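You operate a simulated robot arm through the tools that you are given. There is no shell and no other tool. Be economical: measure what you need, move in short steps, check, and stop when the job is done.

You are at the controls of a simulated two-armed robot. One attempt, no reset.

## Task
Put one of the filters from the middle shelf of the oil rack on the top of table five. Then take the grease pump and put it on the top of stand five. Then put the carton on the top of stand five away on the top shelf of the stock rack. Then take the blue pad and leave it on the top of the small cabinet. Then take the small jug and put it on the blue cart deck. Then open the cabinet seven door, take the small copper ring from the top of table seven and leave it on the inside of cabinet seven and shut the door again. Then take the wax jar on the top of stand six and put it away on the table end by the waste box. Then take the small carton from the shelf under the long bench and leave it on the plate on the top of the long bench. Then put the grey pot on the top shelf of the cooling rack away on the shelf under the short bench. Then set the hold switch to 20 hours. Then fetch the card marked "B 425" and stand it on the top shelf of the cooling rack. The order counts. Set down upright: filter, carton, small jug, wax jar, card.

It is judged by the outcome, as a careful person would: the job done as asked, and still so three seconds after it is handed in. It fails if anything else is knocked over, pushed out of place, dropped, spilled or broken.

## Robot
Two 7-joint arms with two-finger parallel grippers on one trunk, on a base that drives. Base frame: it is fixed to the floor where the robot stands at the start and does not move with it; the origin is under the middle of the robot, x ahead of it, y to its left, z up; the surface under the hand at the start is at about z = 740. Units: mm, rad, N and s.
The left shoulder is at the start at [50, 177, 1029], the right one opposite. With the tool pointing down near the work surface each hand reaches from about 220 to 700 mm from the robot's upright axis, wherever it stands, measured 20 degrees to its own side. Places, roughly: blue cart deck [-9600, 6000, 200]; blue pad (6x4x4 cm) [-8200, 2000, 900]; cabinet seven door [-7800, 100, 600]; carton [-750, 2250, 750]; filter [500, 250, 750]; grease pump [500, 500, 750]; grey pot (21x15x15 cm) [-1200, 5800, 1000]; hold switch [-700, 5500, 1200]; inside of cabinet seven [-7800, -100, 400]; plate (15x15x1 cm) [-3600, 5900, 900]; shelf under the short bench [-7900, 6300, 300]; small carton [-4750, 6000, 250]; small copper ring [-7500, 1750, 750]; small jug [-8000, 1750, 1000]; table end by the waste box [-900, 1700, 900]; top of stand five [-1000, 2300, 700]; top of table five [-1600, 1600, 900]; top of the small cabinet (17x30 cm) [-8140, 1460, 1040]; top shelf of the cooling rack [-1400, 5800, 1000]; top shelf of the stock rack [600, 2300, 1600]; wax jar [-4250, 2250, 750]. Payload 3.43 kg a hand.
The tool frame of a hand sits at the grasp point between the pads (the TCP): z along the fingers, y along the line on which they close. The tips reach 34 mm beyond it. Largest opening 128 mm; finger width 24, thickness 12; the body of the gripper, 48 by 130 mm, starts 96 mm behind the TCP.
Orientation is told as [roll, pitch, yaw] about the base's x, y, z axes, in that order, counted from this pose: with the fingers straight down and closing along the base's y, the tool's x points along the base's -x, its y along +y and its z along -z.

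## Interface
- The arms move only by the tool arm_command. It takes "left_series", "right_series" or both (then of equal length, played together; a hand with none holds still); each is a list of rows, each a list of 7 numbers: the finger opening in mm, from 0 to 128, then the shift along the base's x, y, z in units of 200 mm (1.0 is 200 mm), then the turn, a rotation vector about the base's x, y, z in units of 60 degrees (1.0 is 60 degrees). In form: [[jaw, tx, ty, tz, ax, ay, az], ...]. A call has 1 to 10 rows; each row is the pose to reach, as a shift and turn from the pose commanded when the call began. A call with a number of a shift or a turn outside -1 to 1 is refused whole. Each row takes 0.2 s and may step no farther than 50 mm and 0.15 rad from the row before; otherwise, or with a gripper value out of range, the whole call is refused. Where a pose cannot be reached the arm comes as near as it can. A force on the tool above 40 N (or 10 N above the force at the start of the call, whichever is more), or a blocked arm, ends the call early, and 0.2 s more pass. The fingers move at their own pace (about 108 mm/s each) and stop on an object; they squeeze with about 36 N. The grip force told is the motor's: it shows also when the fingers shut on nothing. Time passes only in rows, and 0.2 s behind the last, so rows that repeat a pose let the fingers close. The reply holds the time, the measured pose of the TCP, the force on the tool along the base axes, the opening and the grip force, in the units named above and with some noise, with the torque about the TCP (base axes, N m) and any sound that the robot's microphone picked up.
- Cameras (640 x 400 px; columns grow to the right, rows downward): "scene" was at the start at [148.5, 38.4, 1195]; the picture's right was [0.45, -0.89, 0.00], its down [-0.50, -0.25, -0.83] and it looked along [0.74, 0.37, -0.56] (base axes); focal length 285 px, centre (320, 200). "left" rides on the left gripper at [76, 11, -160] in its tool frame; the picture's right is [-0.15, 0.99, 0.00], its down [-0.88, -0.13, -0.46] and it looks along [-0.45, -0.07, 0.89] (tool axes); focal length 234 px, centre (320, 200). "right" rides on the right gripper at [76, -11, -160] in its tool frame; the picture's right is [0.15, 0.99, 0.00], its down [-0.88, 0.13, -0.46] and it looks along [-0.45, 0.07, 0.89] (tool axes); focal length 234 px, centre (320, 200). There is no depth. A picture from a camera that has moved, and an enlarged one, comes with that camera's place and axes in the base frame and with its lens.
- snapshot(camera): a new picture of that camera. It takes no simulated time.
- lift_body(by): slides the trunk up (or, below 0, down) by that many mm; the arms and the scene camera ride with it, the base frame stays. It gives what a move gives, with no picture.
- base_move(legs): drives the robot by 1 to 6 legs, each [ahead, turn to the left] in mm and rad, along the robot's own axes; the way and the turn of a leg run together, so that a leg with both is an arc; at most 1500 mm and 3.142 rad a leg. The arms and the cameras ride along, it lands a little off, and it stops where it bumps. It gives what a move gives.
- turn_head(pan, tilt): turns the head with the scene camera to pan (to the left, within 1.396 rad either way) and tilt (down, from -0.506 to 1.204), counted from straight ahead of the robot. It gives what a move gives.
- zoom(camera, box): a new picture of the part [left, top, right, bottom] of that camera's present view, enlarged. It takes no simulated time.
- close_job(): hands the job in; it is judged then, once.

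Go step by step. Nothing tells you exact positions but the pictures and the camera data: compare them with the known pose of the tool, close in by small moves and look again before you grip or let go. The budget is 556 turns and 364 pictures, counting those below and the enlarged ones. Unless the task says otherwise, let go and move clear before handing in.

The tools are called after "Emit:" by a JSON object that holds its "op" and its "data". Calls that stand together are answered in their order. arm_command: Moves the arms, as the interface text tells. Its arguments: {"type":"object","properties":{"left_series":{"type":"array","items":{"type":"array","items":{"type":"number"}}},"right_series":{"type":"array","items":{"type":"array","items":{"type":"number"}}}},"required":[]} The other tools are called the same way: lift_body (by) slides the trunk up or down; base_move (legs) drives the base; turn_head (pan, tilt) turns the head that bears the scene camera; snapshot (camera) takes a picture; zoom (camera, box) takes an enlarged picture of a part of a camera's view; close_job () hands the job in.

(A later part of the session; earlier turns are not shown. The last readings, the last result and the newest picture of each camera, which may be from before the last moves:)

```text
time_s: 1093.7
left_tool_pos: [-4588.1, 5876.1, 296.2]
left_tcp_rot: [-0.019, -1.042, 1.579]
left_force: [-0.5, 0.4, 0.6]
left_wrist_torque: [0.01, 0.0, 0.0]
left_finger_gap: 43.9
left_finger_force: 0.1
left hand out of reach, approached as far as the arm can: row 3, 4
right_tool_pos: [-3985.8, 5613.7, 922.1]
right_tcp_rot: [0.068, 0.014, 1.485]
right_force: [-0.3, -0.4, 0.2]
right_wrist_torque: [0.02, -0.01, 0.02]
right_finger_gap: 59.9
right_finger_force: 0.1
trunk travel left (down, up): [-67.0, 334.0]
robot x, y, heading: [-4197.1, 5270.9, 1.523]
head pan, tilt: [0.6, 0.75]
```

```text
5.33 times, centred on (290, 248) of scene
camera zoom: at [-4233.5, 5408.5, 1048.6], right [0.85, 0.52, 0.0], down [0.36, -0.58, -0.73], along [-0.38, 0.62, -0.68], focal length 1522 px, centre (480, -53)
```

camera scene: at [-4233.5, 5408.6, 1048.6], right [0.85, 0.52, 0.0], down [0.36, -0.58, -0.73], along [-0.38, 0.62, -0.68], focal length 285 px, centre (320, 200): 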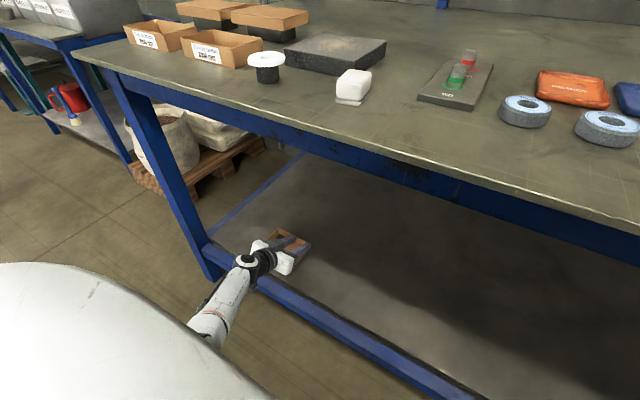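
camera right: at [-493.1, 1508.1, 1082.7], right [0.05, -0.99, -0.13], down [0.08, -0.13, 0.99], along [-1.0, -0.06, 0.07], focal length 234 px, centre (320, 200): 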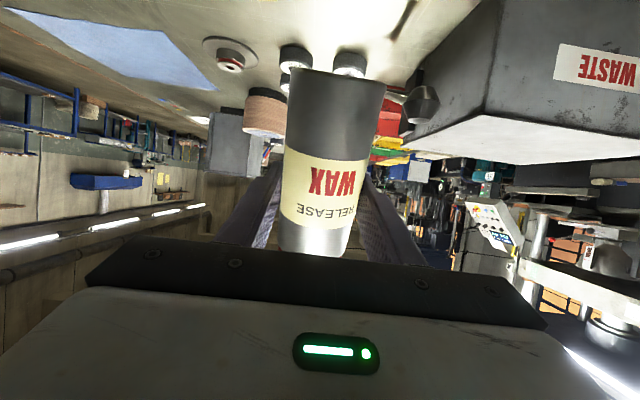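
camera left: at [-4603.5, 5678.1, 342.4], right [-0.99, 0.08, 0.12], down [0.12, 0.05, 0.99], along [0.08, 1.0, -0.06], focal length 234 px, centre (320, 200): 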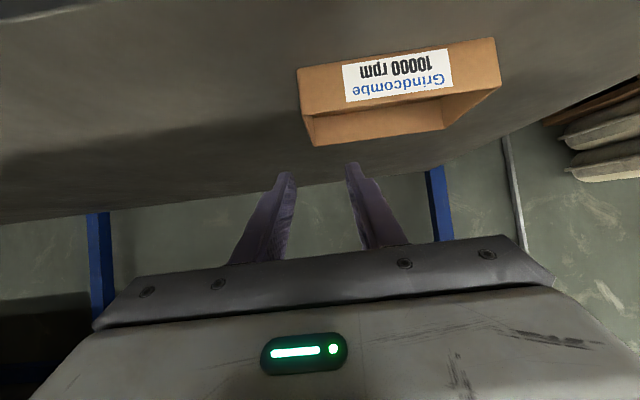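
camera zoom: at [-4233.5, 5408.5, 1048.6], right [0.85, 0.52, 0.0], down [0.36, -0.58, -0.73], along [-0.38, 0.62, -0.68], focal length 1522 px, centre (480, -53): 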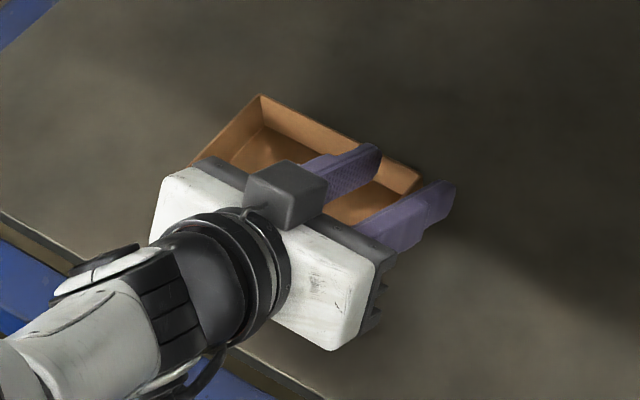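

The inner finger is inside the tray and the outer one beyond its wall. Using the trunk for the last 18 mm, then pinching.

Emit:
{"op": "lift_body", "data": {"by": -18}}

Emit:
{"op": "arm_command", "data": {"left_series": [[25, 0, 0, 0, 0, 0, 0], [10, 0, 0, 0, 0, 0, 0], [0, 0, 0, 0, 0, 0, 0], [0, 0, 0, 0, 0, 0, 0], [0, 0, 0, 0.05, 0, 0, 0], [0, 0, 0, 0.15, 0, 0, 0]]}}

Emit:
{"op": "zoom", "data": {"camera": "scene", "box": [230, 200, 370, 287]}}

```text
time_s: 1094.4
left_tool_pos: [-4589.7, 5875.8, 278.0]
left_tcp_rot: [-0.018, -1.042, 1.577]
left_force: [-0.3, 0.0, 0.1]
left_wrist_torque: [0.01, -0.01, 0.0]
left_finger_gap: 44.1
left_finger_force: 0.1
right_tool_pos: [-3985.1, 5613.7, 903.1]
right_tcp_rot: [0.069, 0.015, 1.485]
right_force: [-0.2, -0.4, 0.2]
right_wrist_torque: [-0.01, 0.01, -0.02]
right_finger_gap: 59.8
right_finger_force: 0.2
trunk travel left (down, up): [-49.0, 352.0]
robot x, y, heading: [-4189.1, 5272.1, 1.518]
head pan, tilt: [0.6, 0.75]
```

```text
time_s: 1095.8
left_tool_pos: [-4588.1, 5876.3, 307.3]
left_tcp_rot: [-0.017, -1.042, 1.576]
left_force: [-0.6, 0.4, -0.3]
left_wrist_torque: [0.0, -0.04, 0.0]
left_finger_gap: 1.7
left_finger_force: 35.8
right_tool_pos: [-3986.0, 5613.4, 904.2]
right_tcp_rot: [0.066, 0.011, 1.485]
right_force: [0.2, 0.2, 0.0]
right_wrist_torque: [-0.05, -0.01, 0.02]
right_finger_gap: 60.3
right_finger_force: 0.1
trunk travel left (down, up): [-49.0, 352.0]
robot x, y, heading: [-4193.5, 5267.8, 1.519]
head pan, tilt: [0.6, 0.75]
```

```text
4.57 times, centred on (300, 244) of scene
camera zoom: at [-4233.5, 5408.6, 1030.5], right [0.85, 0.52, 0.0], down [0.36, -0.58, -0.73], along [-0.38, 0.62, -0.68], focal length 1304 px, centre (411, 1)
```

zoom: 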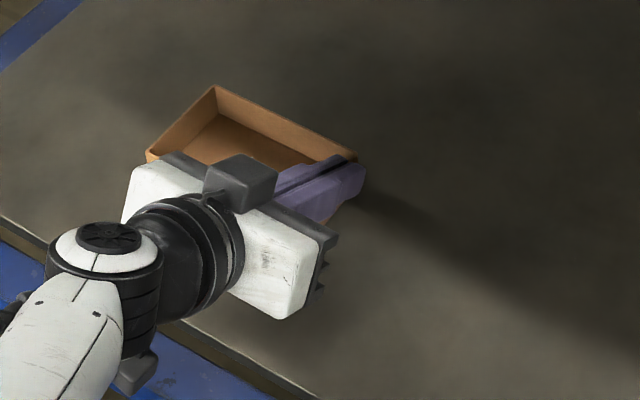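

The wall is pinched (1.7 mm). Lifting with the trunk and backing out.

Emit:
{"op": "lift_body", "data": {"by": 60}}

Emit:
{"op": "base_move", "data": {"legs": [[-450, 0]]}}

Emit:
{"op": "snapshot", "data": {"camera": "left"}}

```text
time_s: 1096.8
left_tool_pos: [-4589.0, 5875.7, 368.4]
left_tcp_rot: [-0.018, -1.041, 1.577]
left_force: [0.9, 0.3, -0.8]
left_wrist_torque: [0.01, 0.02, 0.01]
left_finger_gap: 2.1
left_finger_force: 35.9
right_tool_pos: [-3984.6, 5613.7, 964.5]
right_tcp_rot: [0.07, 0.013, 1.486]
right_force: [0.1, 0.8, 0.8]
right_wrist_torque: [0.02, 0.01, 0.02]
right_finger_gap: 59.9
right_finger_force: 0.0
trunk travel left (down, up): [-109.0, 292.0]
robot x, y, heading: [-4194.6, 5270.1, 1.519]
head pan, tilt: [0.6, 0.75]
```

```text
time_s: 1099.5
left_tool_pos: [-4613.3, 5430.3, 368.5]
left_tcp_rot: [-0.017, -1.042, 1.582]
left_force: [-0.3, 0.3, -1.1]
left_wrist_torque: [0.01, -0.01, -0.01]
left_finger_gap: 2.1
left_finger_force: 35.8
right_tool_pos: [-4008.1, 5171.6, 963.6]
right_tcp_rot: [0.067, 0.014, 1.491]
right_force: [0.2, -0.6, -0.5]
right_wrist_torque: [-0.01, 0.0, -0.01]
right_finger_gap: 60.0
right_finger_force: 0.1
trunk travel left (down, up): [-109.0, 292.0]
robot x, y, heading: [-4213.5, 4822.7, 1.525]
head pan, tilt: [0.6, 0.75]
```

```text
67 pictures are left
camera left: at [-4625.9, 5255.3, 382.6], right [-0.99, 0.08, 0.12], down [0.12, 0.05, 0.99], along [0.07, 1.0, -0.06], focal length 234 px, centre (320, 200)
```

left: 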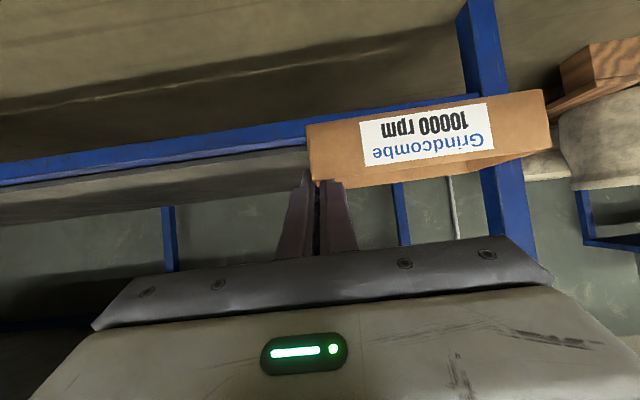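

The tray is held level. I'll raise the trunk and move along to the plate's position, then look.

Emit:
{"op": "lift_body", "data": {"by": 290}}

Emit:
{"op": "arm_command", "data": {"left_series": [[0, 0, -0.02, 0.2, 0, 0, 0], [0, 0, -0.04, 0.4, 0, 0, 0], [0, 0.02, -0.06, 0.6, 0, 0, 0], [0, 0.04, -0.08, 0.8, 0, 0, 0], [0, 0.06, -0.1, 1.0, 0, 0, 0]]}}

Emit:
{"op": "arm_command", "data": {"left_series": [[0, 0, 0, 0.2, 0, 0, 0], [0, 0, 0, 0.4, 0, 0, 0], [0, 0.02, 0, 0.6, 0, 0, 0], [0, 0.04, 0, 0.8, 0, 0, 0]]}}

Emit:
{"op": "base_move", "data": {"legs": [[0, -1.525], [1060, 0], [0, 1.571]]}}

Emit:
{"op": "turn_head", "data": {"pan": 0.35, "tilt": 0.5}}

Emit:
{"op": "snapshot", "data": {"camera": "scene"}}

```text
time_s: 1102.4
left_tool_pos: [-4614.0, 5430.9, 658.6]
left_tcp_rot: [-0.017, -1.042, 1.581]
left_force: [0.2, -0.7, -0.8]
left_wrist_torque: [-0.02, -0.03, -0.05]
left_finger_gap: 1.9
left_finger_force: 35.6
right_tool_pos: [-4009.3, 5170.5, 1253.5]
right_tcp_rot: [0.068, 0.014, 1.49]
right_force: [0.5, -0.2, 0.7]
right_wrist_torque: [-0.03, 0.0, 0.02]
right_finger_gap: 60.1
right_finger_force: 0.0
trunk travel left (down, up): [-399.0, 2.0]
robot x, y, heading: [-4214.2, 4822.3, 1.526]
head pan, tilt: [0.6, 0.75]
```

```text
time_s: 1103.6
left_tool_pos: [-4599.3, 5408.4, 857.7]
left_tcp_rot: [-0.019, -1.04, 1.583]
left_force: [-1.0, 0.4, -0.8]
left_wrist_torque: [0.0, -0.03, 0.02]
left_finger_gap: 2.4
left_finger_force: 36.1
right_tool_pos: [-4008.8, 5170.4, 1254.5]
right_tcp_rot: [0.068, 0.015, 1.49]
right_force: [-0.2, 0.1, 0.0]
right_wrist_torque: [0.0, -0.02, 0.0]
right_finger_gap: 60.0
right_finger_force: 0.0
trunk travel left (down, up): [-399.0, 2.0]
robot x, y, heading: [-4216.5, 4823.4, 1.527]
head pan, tilt: [0.6, 0.75]
```

```text
time_s: 1104.6
left_tool_pos: [-4591.4, 5409.0, 1016.4]
left_tcp_rot: [-0.018, -1.042, 1.584]
left_force: [-0.1, 0.0, -0.5]
left_wrist_torque: [0.01, -0.05, 0.01]
left_finger_gap: 2.0
left_finger_force: 36.3
right_tool_pos: [-4008.7, 5170.9, 1253.5]
right_tcp_rot: [0.067, 0.015, 1.49]
right_force: [0.3, 0.5, -0.1]
right_wrist_torque: [0.01, -0.02, 0.03]
right_finger_gap: 60.2
right_finger_force: 0.2
trunk travel left (down, up): [-399.0, 2.0]
robot x, y, heading: [-4214.7, 4824.2, 1.523]
head pan, tilt: [0.6, 0.75]
```

```text
time_s: 1117.6
left_tool_pos: [-3567.1, 5378.8, 1017.0]
left_tcp_rot: [-0.019, -1.043, 1.623]
left_force: [0.1, -0.6, -0.7]
left_wrist_torque: [-0.03, -0.04, -0.01]
left_finger_gap: 2.1
left_finger_force: 36.2
right_tool_pos: [-2974.3, 5164.4, 1254.5]
right_tcp_rot: [0.068, 0.014, 1.531]
right_force: [-0.7, 0.4, -0.6]
right_wrist_torque: [-0.01, -0.01, -0.02]
right_finger_gap: 59.9
right_finger_force: 0.1
trunk travel left (down, up): [-399.0, 2.0]
robot x, y, heading: [-3166.2, 4809.5, 1.564]
head pan, tilt: [0.6, 0.75]
```

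```text
time_s: 1118.3
left_tool_pos: [-3566.5, 5378.3, 1016.2]
left_tcp_rot: [-0.018, -1.041, 1.622]
left_force: [0.4, -0.8, -0.2]
left_wrist_torque: [0.0, -0.07, -0.02]
left_finger_gap: 1.9
left_finger_force: 36.2
right_tool_pos: [-2975.7, 5164.9, 1253.8]
right_tcp_rot: [0.07, 0.014, 1.528]
right_force: [0.0, -0.3, -0.8]
right_wrist_torque: [0.0, -0.03, 0.01]
right_finger_gap: 59.9
right_finger_force: 0.1
trunk travel left (down, up): [-399.0, 2.0]
robot x, y, heading: [-3169.9, 4805.4, 1.566]
head pan, tilt: [0.351, 0.499]
```

```text
66 pictures are left
camera scene: at [-3198.2, 4964.6, 1402.4], right [0.94, 0.34, 0.0], down [0.16, -0.45, -0.88], along [-0.3, 0.83, -0.48], focal length 285 px, centre (320, 200)
```

scene: 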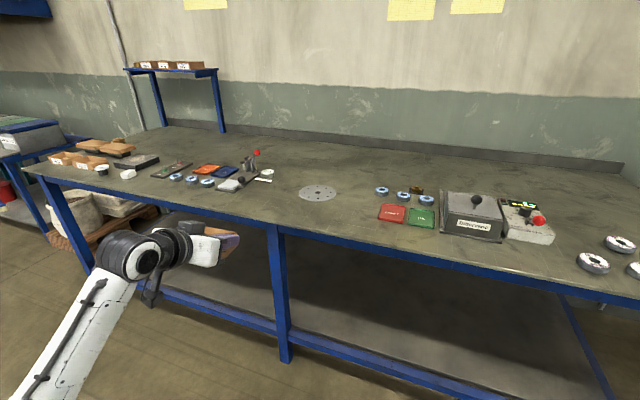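

Triangulated: the plate is centred at about [-3551, 5919], top z about 880. I'll drive in so the tray hangs over it.

Emit:
{"op": "base_move", "data": {"legs": [[0, -0.155], [505, 0], [0, 0.155]]}}

Emit:
{"op": "turn_head", "data": {"pan": 0.6, "tilt": 0.6}}

Emit:
{"op": "snapshot", "data": {"camera": "scene"}}

Emit:
{"op": "snapshot", "data": {"camera": "left"}}

```text
time_s: 1122.6
left_tool_pos: [-3487.9, 5867.5, 1017.3]
left_tcp_rot: [-0.02, -1.042, 1.623]
left_force: [0.1, 0.3, -1.0]
left_wrist_torque: [0.0, -0.05, 0.0]
left_finger_gap: 2.3
left_finger_force: 36.3
right_tool_pos: [-2896.2, 5652.0, 1253.8]
right_tcp_rot: [0.068, 0.012, 1.528]
right_force: [-0.3, -0.1, 0.9]
right_wrist_torque: [0.02, -0.04, 0.01]
right_finger_gap: 60.2
right_finger_force: 0.1
trunk travel left (down, up): [-399.0, 2.0]
robot x, y, heading: [-3087.0, 5297.5, 1.565]
head pan, tilt: [0.351, 0.499]
```

```text
time_s: 1123.3
left_tool_pos: [-3487.1, 5868.9, 1016.3]
left_tcp_rot: [-0.019, -1.042, 1.624]
left_force: [0.6, 1.0, -0.1]
left_wrist_torque: [0.01, -0.05, -0.02]
left_finger_gap: 2.1
left_finger_force: 35.7
right_tool_pos: [-2895.6, 5651.9, 1254.6]
right_tcp_rot: [0.068, 0.014, 1.527]
right_force: [0.3, -0.5, -0.1]
right_wrist_torque: [0.02, 0.02, -0.01]
right_finger_gap: 60.1
right_finger_force: 0.0
trunk travel left (down, up): [-399.0, 2.0]
robot x, y, heading: [-3087.7, 5298.5, 1.565]
head pan, tilt: [0.6, 0.6]
```

```text
65 pictures are left
camera scene: at [-3137.4, 5441.2, 1393.4], right [0.83, 0.56, 0.0], down [0.32, -0.47, -0.83], along [-0.46, 0.68, -0.56], focal length 285 px, centre (320, 200)
```

scene: 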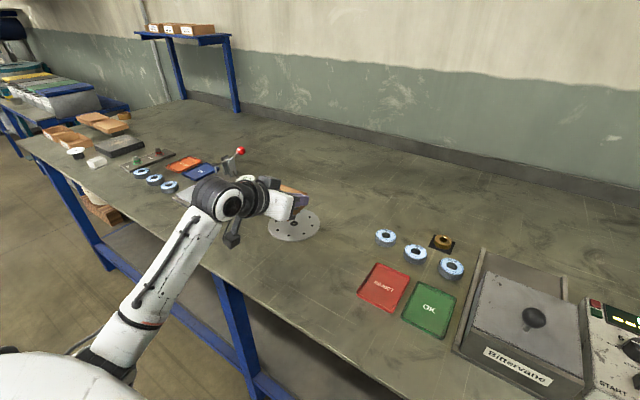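

```text
64 pictures are left
camera left: at [-3493.0, 5692.7, 1031.6], right [-0.99, 0.04, 0.12], down [0.12, 0.06, 0.99], along [0.03, 1.0, -0.06], focal length 234 px, centre (320, 200)
```

left: 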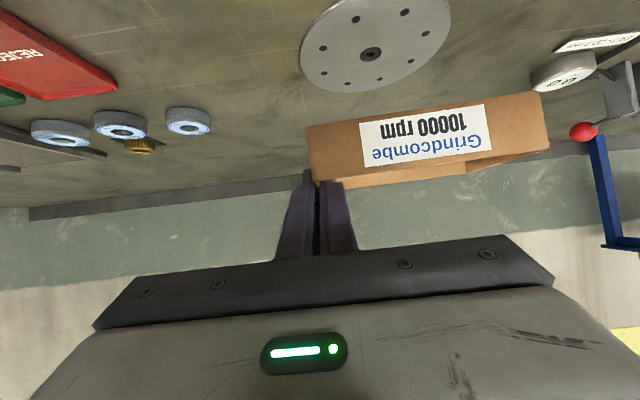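

Plate centre confirmed at [-3552, 5918]. Moving the tray over it and lowering.

Emit:
{"op": "arm_command", "data": {"left_series": [[0, -0.01, 0.12, -0.05, 0, 0, 0], [0, -0.02, 0.24, -0.15, 0, 0, 0], [0, -0.02, 0.24, -0.3, 0, 0, 0], [0, -0.02, 0.24, -0.38, 0, 0, 0], [0, -0.02, 0.24, -0.42, 0, 0, 0], [0, -0.02, 0.24, -0.445, 0, 0, 0], [0, -0.02, 0.24, -0.47, 0, 0, 0], [0, -0.02, 0.24, -0.495, 0, 0, 0], [0, -0.02, 0.24, -0.52, 0, 0, 0]]}}

Emit:
{"op": "zoom", "data": {"camera": "scene", "box": [200, 140, 400, 265]}}

```text
time_s: 1125.3
left_tool_pos: [-3491.7, 5915.6, 912.5]
left_tcp_rot: [-0.019, -1.042, 1.624]
left_force: [0.2, -0.6, 0.4]
left_wrist_torque: [0.0, -0.04, 0.03]
left_finger_gap: 2.1
left_finger_force: 36.3
right_tool_pos: [-2896.5, 5652.1, 1253.4]
right_tcp_rot: [0.069, 0.012, 1.53]
right_force: [0.1, 0.1, -0.2]
right_wrist_torque: [0.01, 0.01, 0.02]
right_finger_gap: 59.8
right_finger_force: 0.2
trunk travel left (down, up): [-399.0, 2.0]
robot x, y, heading: [-3089.7, 5297.3, 1.561]
head pan, tilt: [0.6, 0.6]
```

```text
3.20 times, centred on (300, 202) of scene
camera zoom: at [-3137.5, 5441.1, 1393.4], right [0.83, 0.56, 0.0], down [0.32, -0.47, -0.83], along [-0.46, 0.68, -0.56], focal length 913 px, centre (384, 192)
```

zoom: 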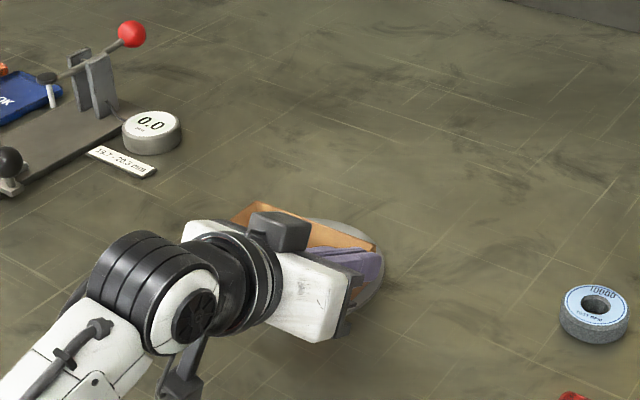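

Emit:
{"op": "arm_command", "data": {"left_series": [[0, 0, 0, -0.02, 0, 0, 0], [0, 0, 0, -0.04, 0, 0, 0], [0, 0, 0, -0.06, 0, 0, 0], [0, 0, 0, -0.08, 0, 0, 0], [0, 0, 0, -0.1, 0, 0, 0], [0, 0, 0, -0.12, 0, 0, 0], [0, 0, 0, -0.14, 0, 0, 0]]}}

Emit:
{"op": "snapshot", "data": {"camera": "left"}}

```text
time_s: 1127.0
left_tool_pos: [-3492.3, 5922.6, 903.0]
left_tcp_rot: [-0.017, -1.086, 1.621]
left_force: [0.0, 1.1, 11.6]
left_wrist_torque: [-0.39, 0.04, -0.03]
left_finger_gap: 2.3
left_finger_force: 36.1
right_tool_pos: [-2895.7, 5653.3, 1253.2]
right_tcp_rot: [0.067, 0.014, 1.53]
right_force: [-0.6, -0.1, -1.3]
right_wrist_torque: [-0.05, -0.03, -0.04]
right_finger_gap: 59.8
right_finger_force: 0.1
trunk travel left (down, up): [-399.0, 2.0]
robot x, y, heading: [-3090.0, 5297.0, 1.57]
head pan, tilt: [0.6, 0.6]
stopped in row 7 (left hand): the force on the tool passed its limit at 41 N (the readings are from after the stop); the commanded pose is now the measured one
```

```text
62 pictures are left
camera left: at [-3498.0, 5746.6, 910.4], right [-0.99, 0.03, 0.12], down [0.12, 0.01, 0.99], along [0.03, 1.0, -0.02], focal length 234 px, centre (320, 200)
```

left: 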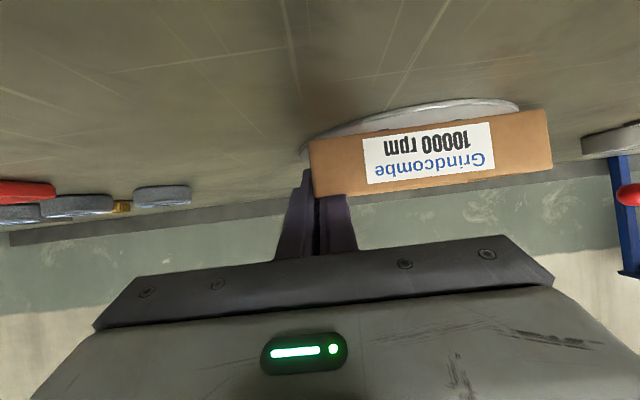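

The tray touches the plate but sits about 15 mm too far to -x. I'll lift a few mm, shift, and set it down.

Emit:
{"op": "arm_command", "data": {"left_series": [[0, 0, 0, 0.05, 0, 0, 0], [0, 0.04, 0, 0.07, 0, 0, 0], [0, 0.08, 0, 0.07, 0, 0, 0], [0, 0.08, 0, 0.04, 0, 0, 0], [0, 0.08, 0, 0.02, 0, 0, 0], [0, 0.08, 0, 0.005, 0, 0, 0]]}}

Emit:
{"op": "arm_command", "data": {"left_series": [[6, 0, 0, 0, 0, 0, 0], [16, 0, 0, 0, 0, 0, 0], [30, 0, 0, 0.01, 0, 0, 0], [36, 0, 0, 0.08, 0, 0, 0], [36, 0, -0.05, 0.2, 0, 0, 0], [36, 0, -0.15, 0.4, 0, 0, 0], [36, 0, -0.3, 0.55, 0, 0, 0], [36, 0, -0.5, 0.6, 0, 0, 0]]}}

Emit:
{"op": "zoom", "data": {"camera": "scene", "box": [200, 140, 400, 265]}}

```text
time_s: 1128.3
left_tool_pos: [-3476.1, 5922.2, 903.3]
left_tcp_rot: [-0.017, -1.077, 1.623]
left_force: [0.2, -0.4, 8.4]
left_wrist_torque: [-0.15, 0.16, 0.04]
left_finger_gap: 2.5
left_finger_force: 35.4
right_tool_pos: [-2894.6, 5652.8, 1254.6]
right_tcp_rot: [0.068, 0.013, 1.529]
right_force: [-0.1, 0.2, -0.2]
right_wrist_torque: [0.01, 0.0, 0.01]
right_finger_gap: 60.1
right_finger_force: 0.0
trunk travel left (down, up): [-399.0, 2.0]
robot x, y, heading: [-3090.6, 5296.0, 1.568]
head pan, tilt: [0.6, 0.6]
```

```text
time_s: 1130.2
left_tool_pos: [-3476.1, 5818.3, 1019.5]
left_tcp_rot: [-0.02, -1.072, 1.624]
left_force: [-0.1, 0.4, 0.6]
left_wrist_torque: [0.01, 0.0, -0.01]
left_finger_gap: 36.2
left_finger_force: 0.1
right_tool_pos: [-2895.1, 5651.3, 1253.7]
right_tcp_rot: [0.068, 0.012, 1.529]
right_force: [-0.9, 0.3, -0.6]
right_wrist_torque: [0.02, -0.02, -0.02]
right_finger_gap: 60.0
right_finger_force: 0.0
trunk travel left (down, up): [-399.0, 2.0]
robot x, y, heading: [-3086.5, 5299.6, 1.566]
head pan, tilt: [0.6, 0.6]
```

```text
3.20 times, centred on (300, 202) of scene
camera zoom: at [-3137.6, 5440.2, 1393.6], right [0.83, 0.56, 0.0], down [0.32, -0.47, -0.83], along [-0.46, 0.68, -0.56], focal length 913 px, centre (384, 192)
```

zoom: 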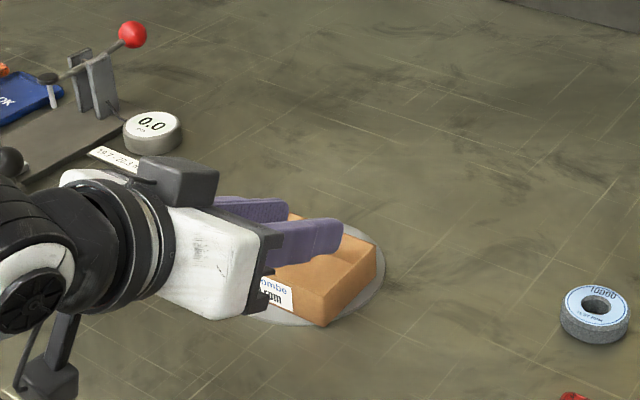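

The small carton sits on the plate. Next is the grey pot on the cooling rack. I'll back off and drive there to look.

Emit:
{"op": "base_move", "data": {"legs": [[-450, 0], [0, -1.57], [1500, 0], [150, 0], [0, 1.57]]}}

Emit:
{"op": "turn_head", "data": {"pan": 0.0, "tilt": 0.2}}

Emit:
{"op": "snapshot", "data": {"camera": "scene"}}

```text
time_s: 1148.5
left_tool_pos: [-1805.7, 5326.5, 1018.6]
left_tcp_rot: [-0.017, -1.071, 1.587]
left_force: [-0.6, -0.7, 0.8]
left_wrist_torque: [0.0, 0.01, 0.02]
left_finger_gap: 35.9
left_finger_force: 0.0
right_tool_pos: [-1232.1, 5140.7, 1252.5]
right_tcp_rot: [0.067, 0.013, 1.493]
right_force: [-1.0, 0.6, 0.4]
right_wrist_torque: [-0.02, 0.0, 0.02]
right_finger_gap: 60.0
right_finger_force: 0.1
trunk travel left (down, up): [-399.0, 2.0]
robot x, y, heading: [-1435.0, 4793.6, 1.529]
head pan, tilt: [0.6, 0.6]
```

```text
time_s: 1149.5
left_tool_pos: [-1804.3, 5328.2, 1018.1]
left_tcp_rot: [-0.019, -1.072, 1.585]
left_force: [-0.7, 0.2, 0.3]
left_wrist_torque: [0.01, -0.02, 0.0]
left_finger_gap: 36.1
left_finger_force: 0.1
right_tool_pos: [-1232.0, 5140.2, 1254.0]
right_tcp_rot: [0.067, 0.012, 1.492]
right_force: [-0.1, -0.4, 0.5]
right_wrist_torque: [0.05, 0.02, -0.02]
right_finger_gap: 59.9
right_finger_force: 0.0
trunk travel left (down, up): [-399.0, 2.0]
robot x, y, heading: [-1438.8, 4794.0, 1.53]
head pan, tilt: [0.0, 0.201]
```

```text
60 pictures are left
camera scene: at [-1430.9, 4955.6, 1430.2], right [1.0, -0.04, 0.0], down [-0.01, -0.2, -0.98], along [0.04, 0.98, -0.2], focal length 285 px, centre (320, 200)
```

scene: 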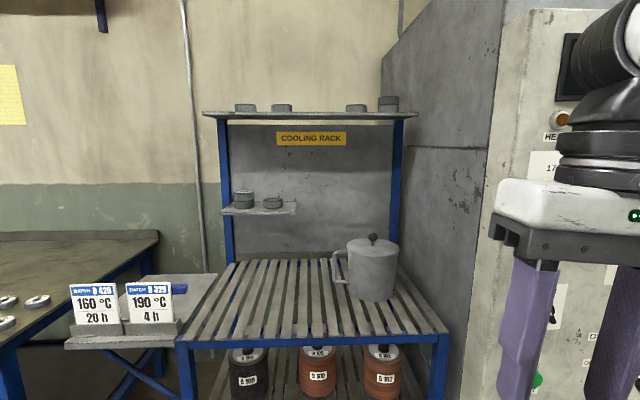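

I see the cooling rack with the pot (handle toward -x, lid with knob), and two batch cards on a small table at the left. I'll zoom on the cards and pot.

Emit:
{"op": "zoom", "data": {"camera": "scene", "box": [50, 225, 450, 400]}}

```text
1.60 times, centred on (250, 312) of scene
camera zoom: at [-1430.9, 4955.6, 1430.2], right [1.0, -0.04, 0.0], down [-0.01, -0.2, -0.98], along [0.04, 0.98, -0.2], focal length 456 px, centre (432, 20)
```

zoom: 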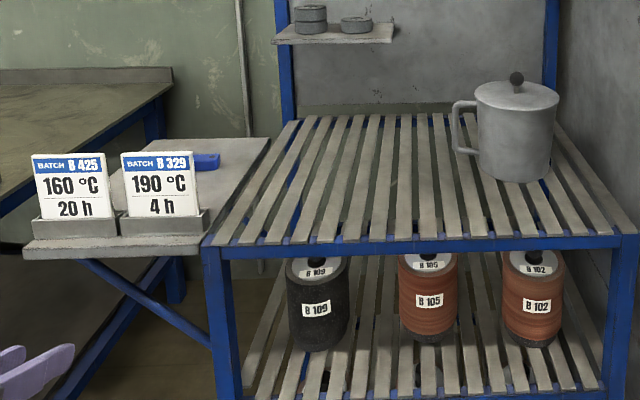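

B 425 is the left card (160 °C, 20 h). The pot's handle faces -x; since the pot needn't stay upright, I'll pinch its handle bar with the left hand. Moving over so the hand lines up.

Emit:
{"op": "base_move", "data": {"legs": [[0, -1.53], [450, 0], [0, 1.571], [200, 0]]}}

Emit:
{"op": "turn_head", "data": {"pan": 0.5, "tilt": 0.3}}

Emit:
{"op": "snapshot", "data": {"camera": "left"}}

Emit:
{"op": "snapshot", "data": {"camera": "scene"}}

```text
time_s: 1160.8
left_tool_pos: [-1371.0, 5520.1, 1019.3]
left_tcp_rot: [-0.02, -1.07, 1.6]
left_force: [0.0, 0.0, -0.5]
left_wrist_torque: [0.0, -0.03, -0.01]
left_finger_gap: 36.1
left_finger_force: 0.0
right_tool_pos: [-795.3, 5341.0, 1253.5]
right_tcp_rot: [0.067, 0.014, 1.508]
right_force: [0.5, 0.9, -0.3]
right_wrist_torque: [-0.03, -0.02, 0.05]
right_finger_gap: 60.2
right_finger_force: 0.0
trunk travel left (down, up): [-399.0, 2.0]
robot x, y, heading: [-995.7, 4987.5, 1.553]
head pan, tilt: [0.0, 0.201]
```

```text
time_s: 1161.8
left_tool_pos: [-1372.2, 5518.8, 1018.4]
left_tcp_rot: [-0.02, -1.071, 1.601]
left_force: [-1.2, -0.2, -0.3]
left_wrist_torque: [0.04, 0.02, 0.0]
left_finger_gap: 36.3
left_finger_force: 0.1
right_tool_pos: [-795.0, 5339.4, 1253.0]
right_tcp_rot: [0.068, 0.012, 1.509]
right_force: [-0.4, -0.1, 0.1]
right_wrist_torque: [0.02, 0.01, 0.0]
right_finger_gap: 60.0
right_finger_force: 0.1
trunk travel left (down, up): [-399.0, 2.0]
robot x, y, heading: [-993.0, 4988.9, 1.546]
head pan, tilt: [0.499, 0.3]
```

```text
58 pictures are left
camera left: at [-1380.3, 5343.9, 1028.4], right [-0.99, 0.06, 0.12], down [0.12, 0.02, 0.99], along [0.05, 1.0, -0.03], focal length 234 px, centre (320, 200)
```

left: 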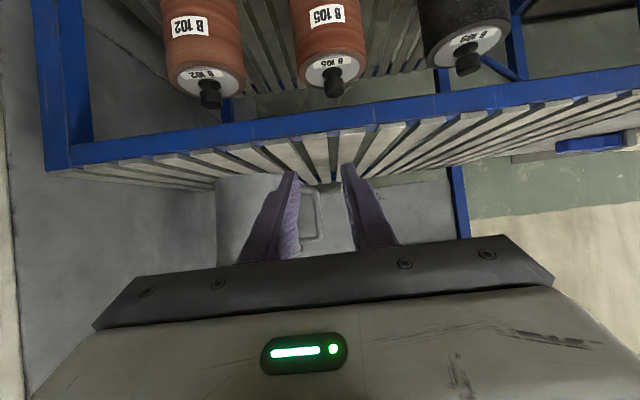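

```text
57 pictures are left
camera scene: at [-1035.9, 5142.6, 1420.9], right [0.89, 0.45, 0.0], down [0.13, -0.26, -0.96], along [-0.43, 0.85, -0.3], focal length 285 px, centre (320, 200)
```

scene: 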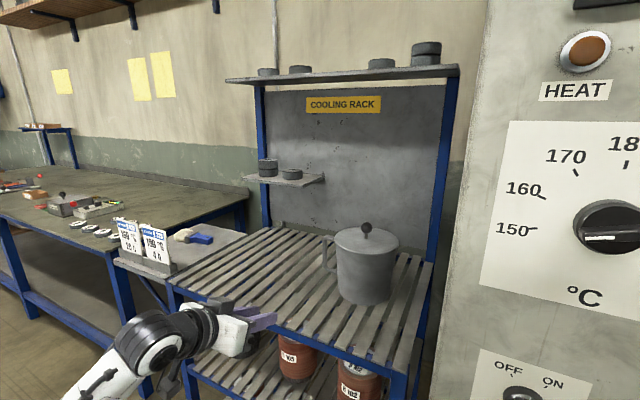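

The handle bar is at about [-1357, 5830], z 993–1096. The oven panel is close on the right, so I'll retract the right hand first, then drive 190 mm and extend the left arm.

Emit:
{"op": "arm_command", "data": {"right_series": [[60, 0.05, -0.15, 0, 0, 0, 0], [60, 0.1, -0.3, 0, 0, 0, 0], [60, 0.1, -0.45, 0, 0, 0, 0], [60, 0.1, -0.6, 0, 0, 0, 0]], "left_series": [[44, 0, 0, 0.1, 0, 0, 0], [44, 0.03, 0, 0.17, 0, 0, 0], [44, 0.06, 0, 0.17, 0, 0, 0], [44, 0.06, 0, 0.17, 0, 0, 0]]}}

Emit:
{"op": "base_move", "data": {"legs": [[190, 0]]}}

Emit:
{"op": "snapshot", "data": {"camera": "left"}}

```text
time_s: 1162.8
left_tool_pos: [-1358.2, 5519.1, 1053.0]
left_tcp_rot: [-0.021, -1.073, 1.6]
left_force: [-0.2, -0.8, 0.0]
left_wrist_torque: [0.03, 0.01, -0.03]
left_finger_gap: 44.0
left_finger_force: 0.0
right_tool_pos: [-776.8, 5219.3, 1255.6]
right_tcp_rot: [0.065, 0.012, 1.506]
right_force: [-0.4, -0.1, -0.6]
right_wrist_torque: [0.02, 0.01, 0.03]
right_finger_gap: 60.3
right_finger_force: 0.1
trunk travel left (down, up): [-399.0, 2.0]
robot x, y, heading: [-996.6, 4990.7, 1.541]
head pan, tilt: [0.499, 0.3]
```

```text
time_s: 1164.3
left_tool_pos: [-1355.1, 5703.6, 1052.9]
left_tcp_rot: [-0.02, -1.07, 1.602]
left_force: [-0.1, -0.4, 0.0]
left_wrist_torque: [-0.01, -0.02, 0.01]
left_finger_gap: 44.1
left_finger_force: 0.1
right_tool_pos: [-771.4, 5406.8, 1255.3]
right_tcp_rot: [0.067, 0.011, 1.508]
right_force: [-0.3, 0.7, -0.1]
right_wrist_torque: [-0.02, -0.02, 0.01]
right_finger_gap: 59.8
right_finger_force: 0.0
trunk travel left (down, up): [-399.0, 2.0]
robot x, y, heading: [-990.8, 5176.4, 1.541]
head pan, tilt: [0.499, 0.3]
```

```text
56 pictures are left
camera left: at [-1363.4, 5529.1, 1062.3], right [-0.99, 0.06, 0.12], down [0.12, 0.02, 0.99], along [0.05, 1.0, -0.03], focal length 234 px, centre (320, 200)
```

left: 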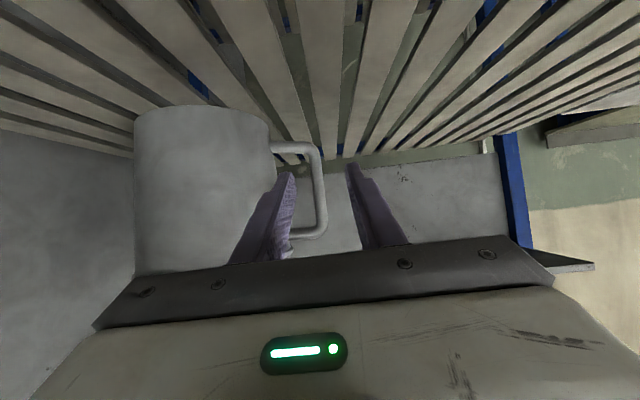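

The bar is between the finger lines at y about 5805. Extending forward 112 mm into the handle loop, then pinching.

Emit:
{"op": "arm_command", "data": {"left_series": [[44, 0.02, 0.14, 0, 0, 0, 0], [44, 0.02, 0.28, 0, 0, 0, 0], [44, 0.02, 0.42, 0, 0, 0, 0], [44, 0.02, 0.56, 0, 0, 0, 0]]}}

Emit:
{"op": "snapshot", "data": {"camera": "left"}}

```text
time_s: 1165.3
left_tool_pos: [-1351.6, 5817.5, 1053.3]
left_tcp_rot: [-0.017, -1.074, 1.6]
left_force: [0.1, -0.3, 1.2]
left_wrist_torque: [-0.05, -0.15, -0.1]
left_finger_gap: 44.1
left_finger_force: 0.0
right_tool_pos: [-771.2, 5405.8, 1255.4]
right_tcp_rot: [0.068, 0.012, 1.508]
right_force: [-0.6, 0.3, 0.2]
right_wrist_torque: [-0.01, 0.01, -0.02]
right_finger_gap: 59.9
right_finger_force: 0.0
trunk travel left (down, up): [-399.0, 2.0]
robot x, y, heading: [-990.5, 5178.4, 1.539]
head pan, tilt: [0.499, 0.3]
```

```text
55 pictures are left
camera left: at [-1360.4, 5642.6, 1062.3], right [-0.99, 0.06, 0.12], down [0.12, 0.02, 0.99], along [0.05, 1.0, -0.03], focal length 234 px, centre (320, 200)
```

left: 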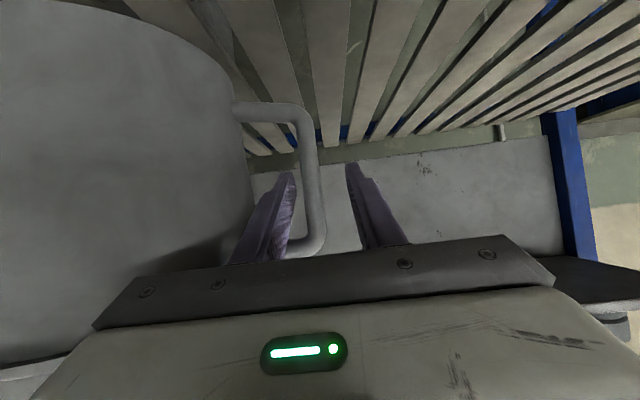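

The inner finger is in the loop and the bar lies between the fingers. Closing and lifting slightly.

Emit:
{"op": "arm_command", "data": {"left_series": [[30, 0, 0, 0, 0, 0, 0], [15, 0, 0, 0, 0, 0, 0], [2, 0, 0, 0, 0, 0, 0], [0, 0, 0, 0, 0, 0, 0], [0, 0, 0, 0, 0, 0, 0], [0, 0, 0, 0.04, 0, 0, 0], [0, 0, 0, 0.1, 0, 0, 0], [0, 0, 0, 0.18, 0, 0, 0]]}}

Emit:
{"op": "snapshot", "data": {"camera": "scene"}}

```text
time_s: 1167.1
left_tool_pos: [-1350.0, 5816.0, 1089.1]
left_tcp_rot: [-0.02, -1.07, 1.601]
left_force: [0.5, 0.0, -5.3]
left_wrist_torque: [0.09, 0.62, 0.01]
left_finger_gap: 13.3
left_finger_force: 36.0
right_tool_pos: [-770.6, 5406.1, 1254.2]
right_tcp_rot: [0.069, 0.013, 1.508]
right_force: [0.5, 0.9, 1.0]
right_wrist_torque: [-0.01, -0.02, 0.04]
right_finger_gap: 60.1
right_finger_force: 0.0
trunk travel left (down, up): [-399.0, 2.0]
robot x, y, heading: [-989.2, 5173.5, 1.545]
head pan, tilt: [0.499, 0.3]
```

```text
54 pictures are left
camera scene: at [-1031.1, 5328.4, 1420.8], right [0.89, 0.45, 0.0], down [0.13, -0.26, -0.96], along [-0.43, 0.85, -0.3], focal length 285 px, centre (320, 200)
```

scene: 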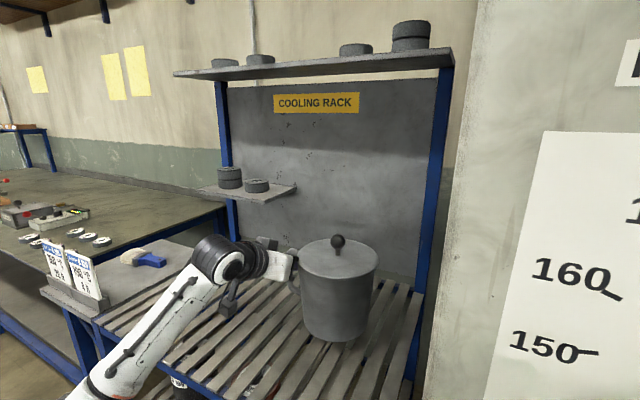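

The pot is held level (about 5.5 N). Lifting a bit more and backing away.

Emit:
{"op": "arm_command", "data": {"left_series": [[0, 0, 0, 0.12, 0, 0, 0], [0, 0, 0, 0.24, 0, 0, 0], [0, 0, -0.1, 0.3, 0, 0, 0], [0, 0, -0.25, 0.3, 0, 0, 0]]}}

Emit:
{"op": "base_move", "data": {"legs": [[-900, 0], [0, 1.57]]}}

Emit:
{"op": "base_move", "data": {"legs": [[1500, 0], [1500, 0], [1500, 0], [1500, 0]]}}

Emit:
{"op": "turn_head", "data": {"pan": -0.9, "tilt": 0.35}}

Emit:
{"op": "snapshot", "data": {"camera": "scene"}}

```text
time_s: 1168.1
left_tool_pos: [-1349.4, 5764.4, 1149.2]
left_tcp_rot: [-0.021, -1.072, 1.604]
left_force: [-0.5, -1.4, -6.4]
left_wrist_torque: [0.11, 0.57, 0.0]
left_finger_gap: 13.6
left_finger_force: 36.3
right_tool_pos: [-772.5, 5405.6, 1255.4]
right_tcp_rot: [0.071, 0.012, 1.508]
right_force: [0.6, 0.1, -0.5]
right_wrist_torque: [0.04, -0.01, 0.0]
right_finger_gap: 60.1
right_finger_force: 0.1
trunk travel left (down, up): [-399.0, 2.0]
robot x, y, heading: [-988.7, 5175.1, 1.543]
head pan, tilt: [0.499, 0.3]
```

```text
time_s: 1176.8
left_tool_pos: [-1620.1, 3909.6, 1148.9]
left_tcp_rot: [-0.021, -1.071, -3.125]
left_force: [-0.2, -0.3, -5.0]
left_wrist_torque: [-0.57, 0.08, -0.03]
left_finger_gap: 13.8
left_finger_force: 36.1
right_tool_pos: [-1251.8, 4483.4, 1254.3]
right_tcp_rot: [0.069, 0.012, 3.065]
right_force: [0.6, 0.2, 0.1]
right_wrist_torque: [0.0, 0.01, -0.03]
right_finger_gap: 59.9
right_finger_force: 0.0
trunk travel left (down, up): [-399.0, 2.0]
robot x, y, heading: [-1024.5, 4263.4, 3.097]
head pan, tilt: [0.499, 0.3]
```

```text
time_s: 1205.2
left_tool_pos: [-7583.0, 3812.4, 1148.0]
left_tcp_rot: [-0.02, -1.071, -3.062]
left_force: [0.5, -0.2, -4.9]
left_wrist_torque: [-0.55, 0.08, 0.0]
left_finger_gap: 13.7
left_finger_force: 36.3
right_tool_pos: [-7250.7, 4409.2, 1254.7]
right_tcp_rot: [0.07, 0.013, 3.124]
right_force: [-0.6, 0.7, -0.5]
right_wrist_torque: [0.03, -0.01, -0.01]
right_finger_gap: 60.1
right_finger_force: 0.1
trunk travel left (down, up): [-399.0, 2.0]
robot x, y, heading: [-7010.5, 4201.6, -3.125]
head pan, tilt: [0.499, 0.3]
```

```text
time_s: 1206.7
left_tool_pos: [-7581.8, 3812.6, 1149.5]
left_tcp_rot: [-0.02, -1.07, -3.063]
left_force: [0.5, -0.3, -5.1]
left_wrist_torque: [-0.56, 0.04, 0.01]
left_finger_gap: 13.8
left_finger_force: 36.1
right_tool_pos: [-7249.2, 4408.6, 1257.2]
right_tcp_rot: [0.069, 0.012, 3.127]
right_force: [-0.1, -0.8, -0.2]
right_wrist_torque: [-0.03, 0.02, -0.04]
right_finger_gap: 60.3
right_finger_force: 0.1
trunk travel left (down, up): [-399.0, 2.0]
robot x, y, heading: [-7011.6, 4199.3, -3.122]
head pan, tilt: [-0.901, 0.351]
```

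```text
53 pictures are left
camera scene: at [-7140.2, 4270.0, 1416.1], right [0.77, 0.64, 0.0], down [0.22, -0.26, -0.94], along [-0.6, 0.72, -0.34], focal length 285 px, centre (320, 200)
```

scene: 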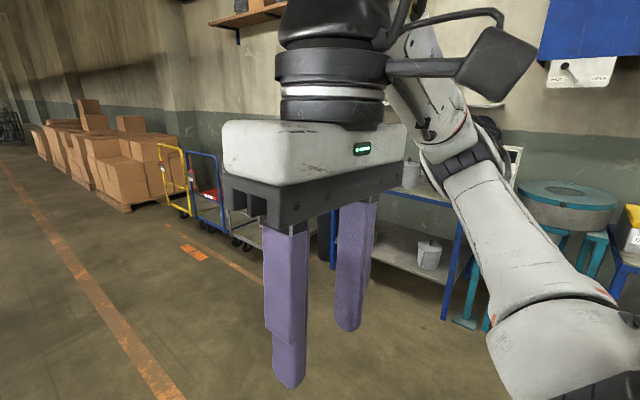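

The short bench (with a pan and a bucket on its lower shelf) is to the right. I'll drive on, face it and look.

Emit:
{"op": "base_move", "data": {"legs": [[700, 0], [0, -1.59], [350, 0]]}}

Emit:
{"op": "turn_head", "data": {"pan": 0.25, "tilt": 0.4}}

Emit:
{"op": "snapshot", "data": {"camera": "scene"}}

```text
time_s: 1216.2
left_tool_pos: [-8092.0, 5112.5, 1148.9]
left_tcp_rot: [-0.018, -1.07, 1.644]
left_force: [-0.9, 0.2, -5.0]
left_wrist_torque: [0.04, 0.58, 0.05]
left_finger_gap: 13.7
left_finger_force: 35.7
right_tool_pos: [-7501.7, 4776.1, 1254.1]
right_tcp_rot: [0.069, 0.012, 1.546]
right_force: [0.8, 0.6, -0.3]
right_wrist_torque: [-0.01, -0.02, 0.0]
right_finger_gap: 60.1
right_finger_force: 0.0
trunk travel left (down, up): [-399.0, 2.0]
robot x, y, heading: [-7712.7, 4537.6, 1.587]
head pan, tilt: [-0.901, 0.351]
```

```text
time_s: 1217.6
left_tool_pos: [-8094.0, 5112.4, 1150.5]
left_tcp_rot: [-0.02, -1.072, 1.64]
left_force: [0.3, 0.4, -5.3]
left_wrist_torque: [0.06, 0.53, 0.02]
left_finger_gap: 13.8
left_finger_force: 35.9
right_tool_pos: [-7501.1, 4776.2, 1255.3]
right_tcp_rot: [0.069, 0.012, 1.55]
right_force: [-0.2, 0.3, 0.7]
right_wrist_torque: [0.03, 0.0, 0.0]
right_finger_gap: 60.1
right_finger_force: 0.0
trunk travel left (down, up): [-399.0, 2.0]
robot x, y, heading: [-7708.3, 4537.6, 1.585]
head pan, tilt: [0.25, 0.4]
```

```text
52 pictures are left
camera scene: at [-7735.7, 4695.9, 1411.6], right [0.97, 0.26, 0.0], down [0.1, -0.38, -0.92], along [-0.24, 0.89, -0.39], focal length 285 px, centre (320, 200)
```

scene: 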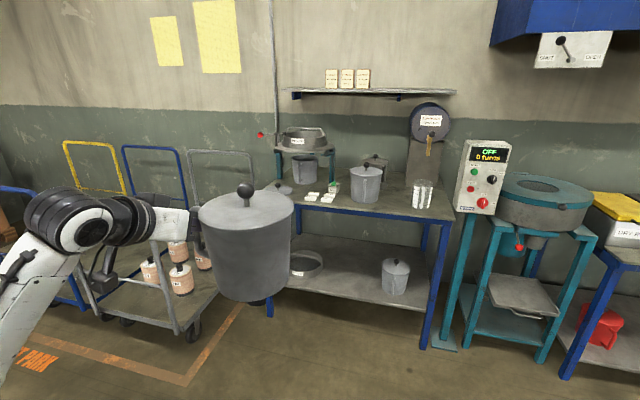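

Bench: front y about 5955, lower shelf z about 268, with free space at x -8100..-7735 between the pan and another pot. I'll lower the left arm and trunk here, then drive in.

Emit:
{"op": "arm_command", "data": {"left_series": [[0, 0, 0.02, -0.2, 0, 0, 0], [0, 0, 0.04, -0.4, 0, 0, 0], [0, 0, 0.06, -0.6, 0, 0, 0], [0, -0.02, 0.08, -0.8, 0, 0, 0], [0, -0.04, 0.1, -1.0, 0, 0, 0]]}}

Emit:
{"op": "arm_command", "data": {"left_series": [[0, 0, 0, -0.2, 0, 0, 0], [0, 0, 0, -0.4, 0, 0, 0], [0, -0.02, 0, -0.6, 0, 0, 0], [0, -0.04, 0, -0.8, 0, 0, 0], [0, -0.06, 0, -0.95, 0, 0, 0]]}}

Emit:
{"op": "lift_body", "data": {"by": -340}}

Emit:
{"op": "base_move", "data": {"legs": [[0, -0.11], [650, 0], [0, 0.1]]}}

Emit:
{"op": "snapshot", "data": {"camera": "left"}}

```text
time_s: 1218.8
left_tool_pos: [-8101.4, 5132.4, 949.5]
left_tcp_rot: [-0.018, -1.069, 1.64]
left_force: [-0.2, 0.1, -5.3]
left_wrist_torque: [0.05, 0.58, -0.01]
left_finger_gap: 13.5
left_finger_force: 36.3
right_tool_pos: [-7500.8, 4776.3, 1255.7]
right_tcp_rot: [0.067, 0.013, 1.549]
right_force: [-0.8, 0.0, 0.2]
right_wrist_torque: [0.01, -0.02, -0.01]
right_finger_gap: 59.7
right_finger_force: 0.0
trunk travel left (down, up): [-399.0, 2.0]
robot x, y, heading: [-7712.5, 4539.7, 1.586]
head pan, tilt: [0.25, 0.4]
```

```text
time_s: 1220.0
left_tool_pos: [-8112.1, 5132.1, 758.2]
left_tcp_rot: [-0.018, -1.07, 1.641]
left_force: [-0.2, 1.2, -4.9]
left_wrist_torque: [0.08, 0.54, 0.04]
left_finger_gap: 13.6
left_finger_force: 35.7
right_tool_pos: [-7500.8, 4776.0, 1254.9]
right_tcp_rot: [0.069, 0.011, 1.549]
right_force: [0.2, -0.3, 0.6]
right_wrist_torque: [0.03, 0.04, 0.0]
right_finger_gap: 59.9
right_finger_force: 0.0
trunk travel left (down, up): [-399.0, 2.0]
robot x, y, heading: [-7709.0, 4536.5, 1.581]
head pan, tilt: [0.25, 0.4]
```

```text
time_s: 1223.3
left_tool_pos: [-8113.0, 5131.8, 418.8]
left_tcp_rot: [-0.018, -1.07, 1.641]
left_force: [-0.2, 0.1, -5.3]
left_wrist_torque: [0.05, 0.54, 0.0]
left_finger_gap: 13.6
left_finger_force: 36.0
right_tool_pos: [-7500.6, 4775.8, 914.6]
right_tcp_rot: [0.067, 0.01, 1.547]
right_force: [-0.7, 0.1, 0.3]
right_wrist_torque: [-0.04, -0.05, 0.0]
right_finger_gap: 60.0
right_finger_force: 0.1
trunk travel left (down, up): [-59.0, 342.0]
robot x, y, heading: [-7713.1, 4538.9, 1.584]
head pan, tilt: [0.25, 0.4]
```

```text
time_s: 1228.0
left_tool_pos: [-8053.3, 5777.2, 418.0]
left_tcp_rot: [-0.019, -1.069, 1.642]
left_force: [0.7, -0.2, -4.3]
left_wrist_torque: [0.06, 0.57, -0.01]
left_finger_gap: 13.9
left_finger_force: 35.9
right_tool_pos: [-7441.0, 5418.8, 915.0]
right_tcp_rot: [0.068, 0.011, 1.547]
right_force: [0.2, -0.1, 0.3]
right_wrist_torque: [-0.01, -0.02, -0.03]
right_finger_gap: 59.7
right_finger_force: 0.0
trunk travel left (down, up): [-59.0, 342.0]
robot x, y, heading: [-7650.4, 5182.5, 1.585]
head pan, tilt: [0.25, 0.4]
```

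```text
51 pictures are left
camera left: at [-8055.7, 5600.6, 428.3], right [-0.99, 0.02, 0.12], down [0.12, 0.03, 0.99], along [0.01, 1.0, -0.03], focal length 234 px, centre (320, 200)
```

left: 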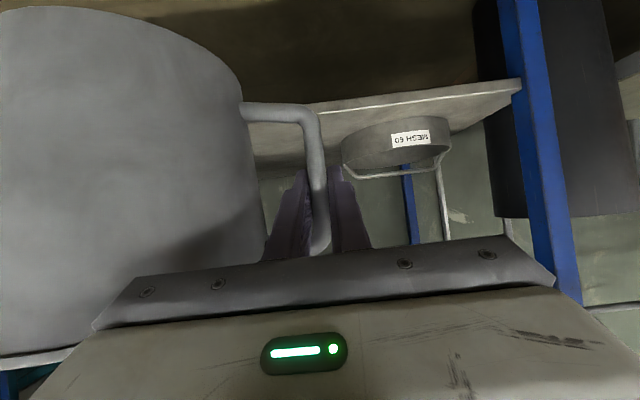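

Shelf edge z about 274 and the pot bottom about 326, so it's clear. Driving in the remaining 290 mm, slightly to the right.

Emit:
{"op": "base_move", "data": {"legs": [[0, -0.13], [288, 0], [0, 0.12]]}}

Emit:
{"op": "snapshot", "data": {"camera": "left"}}

Emit:
{"op": "snapshot", "data": {"camera": "scene"}}

```text
time_s: 1231.2
left_tool_pos: [-8015.0, 6068.2, 418.5]
left_tcp_rot: [-0.019, -1.069, 1.63]
left_force: [-0.1, -0.8, -5.4]
left_wrist_torque: [0.05, 0.56, 0.02]
left_finger_gap: 13.7
left_finger_force: 35.8
right_tool_pos: [-7405.9, 5707.3, 914.2]
right_tcp_rot: [0.066, 0.012, 1.538]
right_force: [-0.8, -0.3, 0.0]
right_wrist_torque: [-0.05, -0.03, -0.02]
right_finger_gap: 60.0
right_finger_force: 0.1
trunk travel left (down, up): [-59.0, 342.0]
robot x, y, heading: [-7615.7, 5473.3, 1.576]
head pan, tilt: [0.25, 0.4]
```

```text
50 pictures are left
camera left: at [-8017.8, 5892.7, 428.1], right [-0.99, 0.03, 0.12], down [0.12, 0.03, 0.99], along [0.02, 1.0, -0.03], focal length 234 px, centre (320, 200)
```

left: 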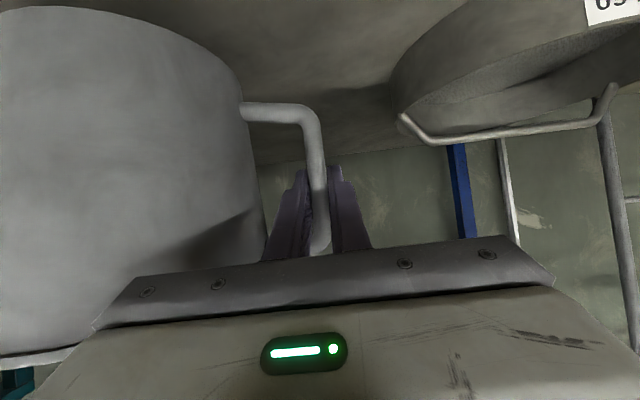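

```text
49 pictures are left
camera scene: at [-7641.1, 5628.5, 1071.5], right [0.97, 0.25, 0.0], down [0.1, -0.38, -0.92], along [-0.23, 0.89, -0.39], focal length 285 px, centre (320, 200)
```

scene: 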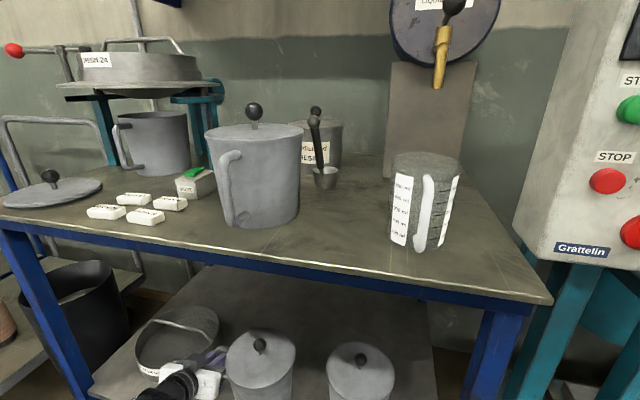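

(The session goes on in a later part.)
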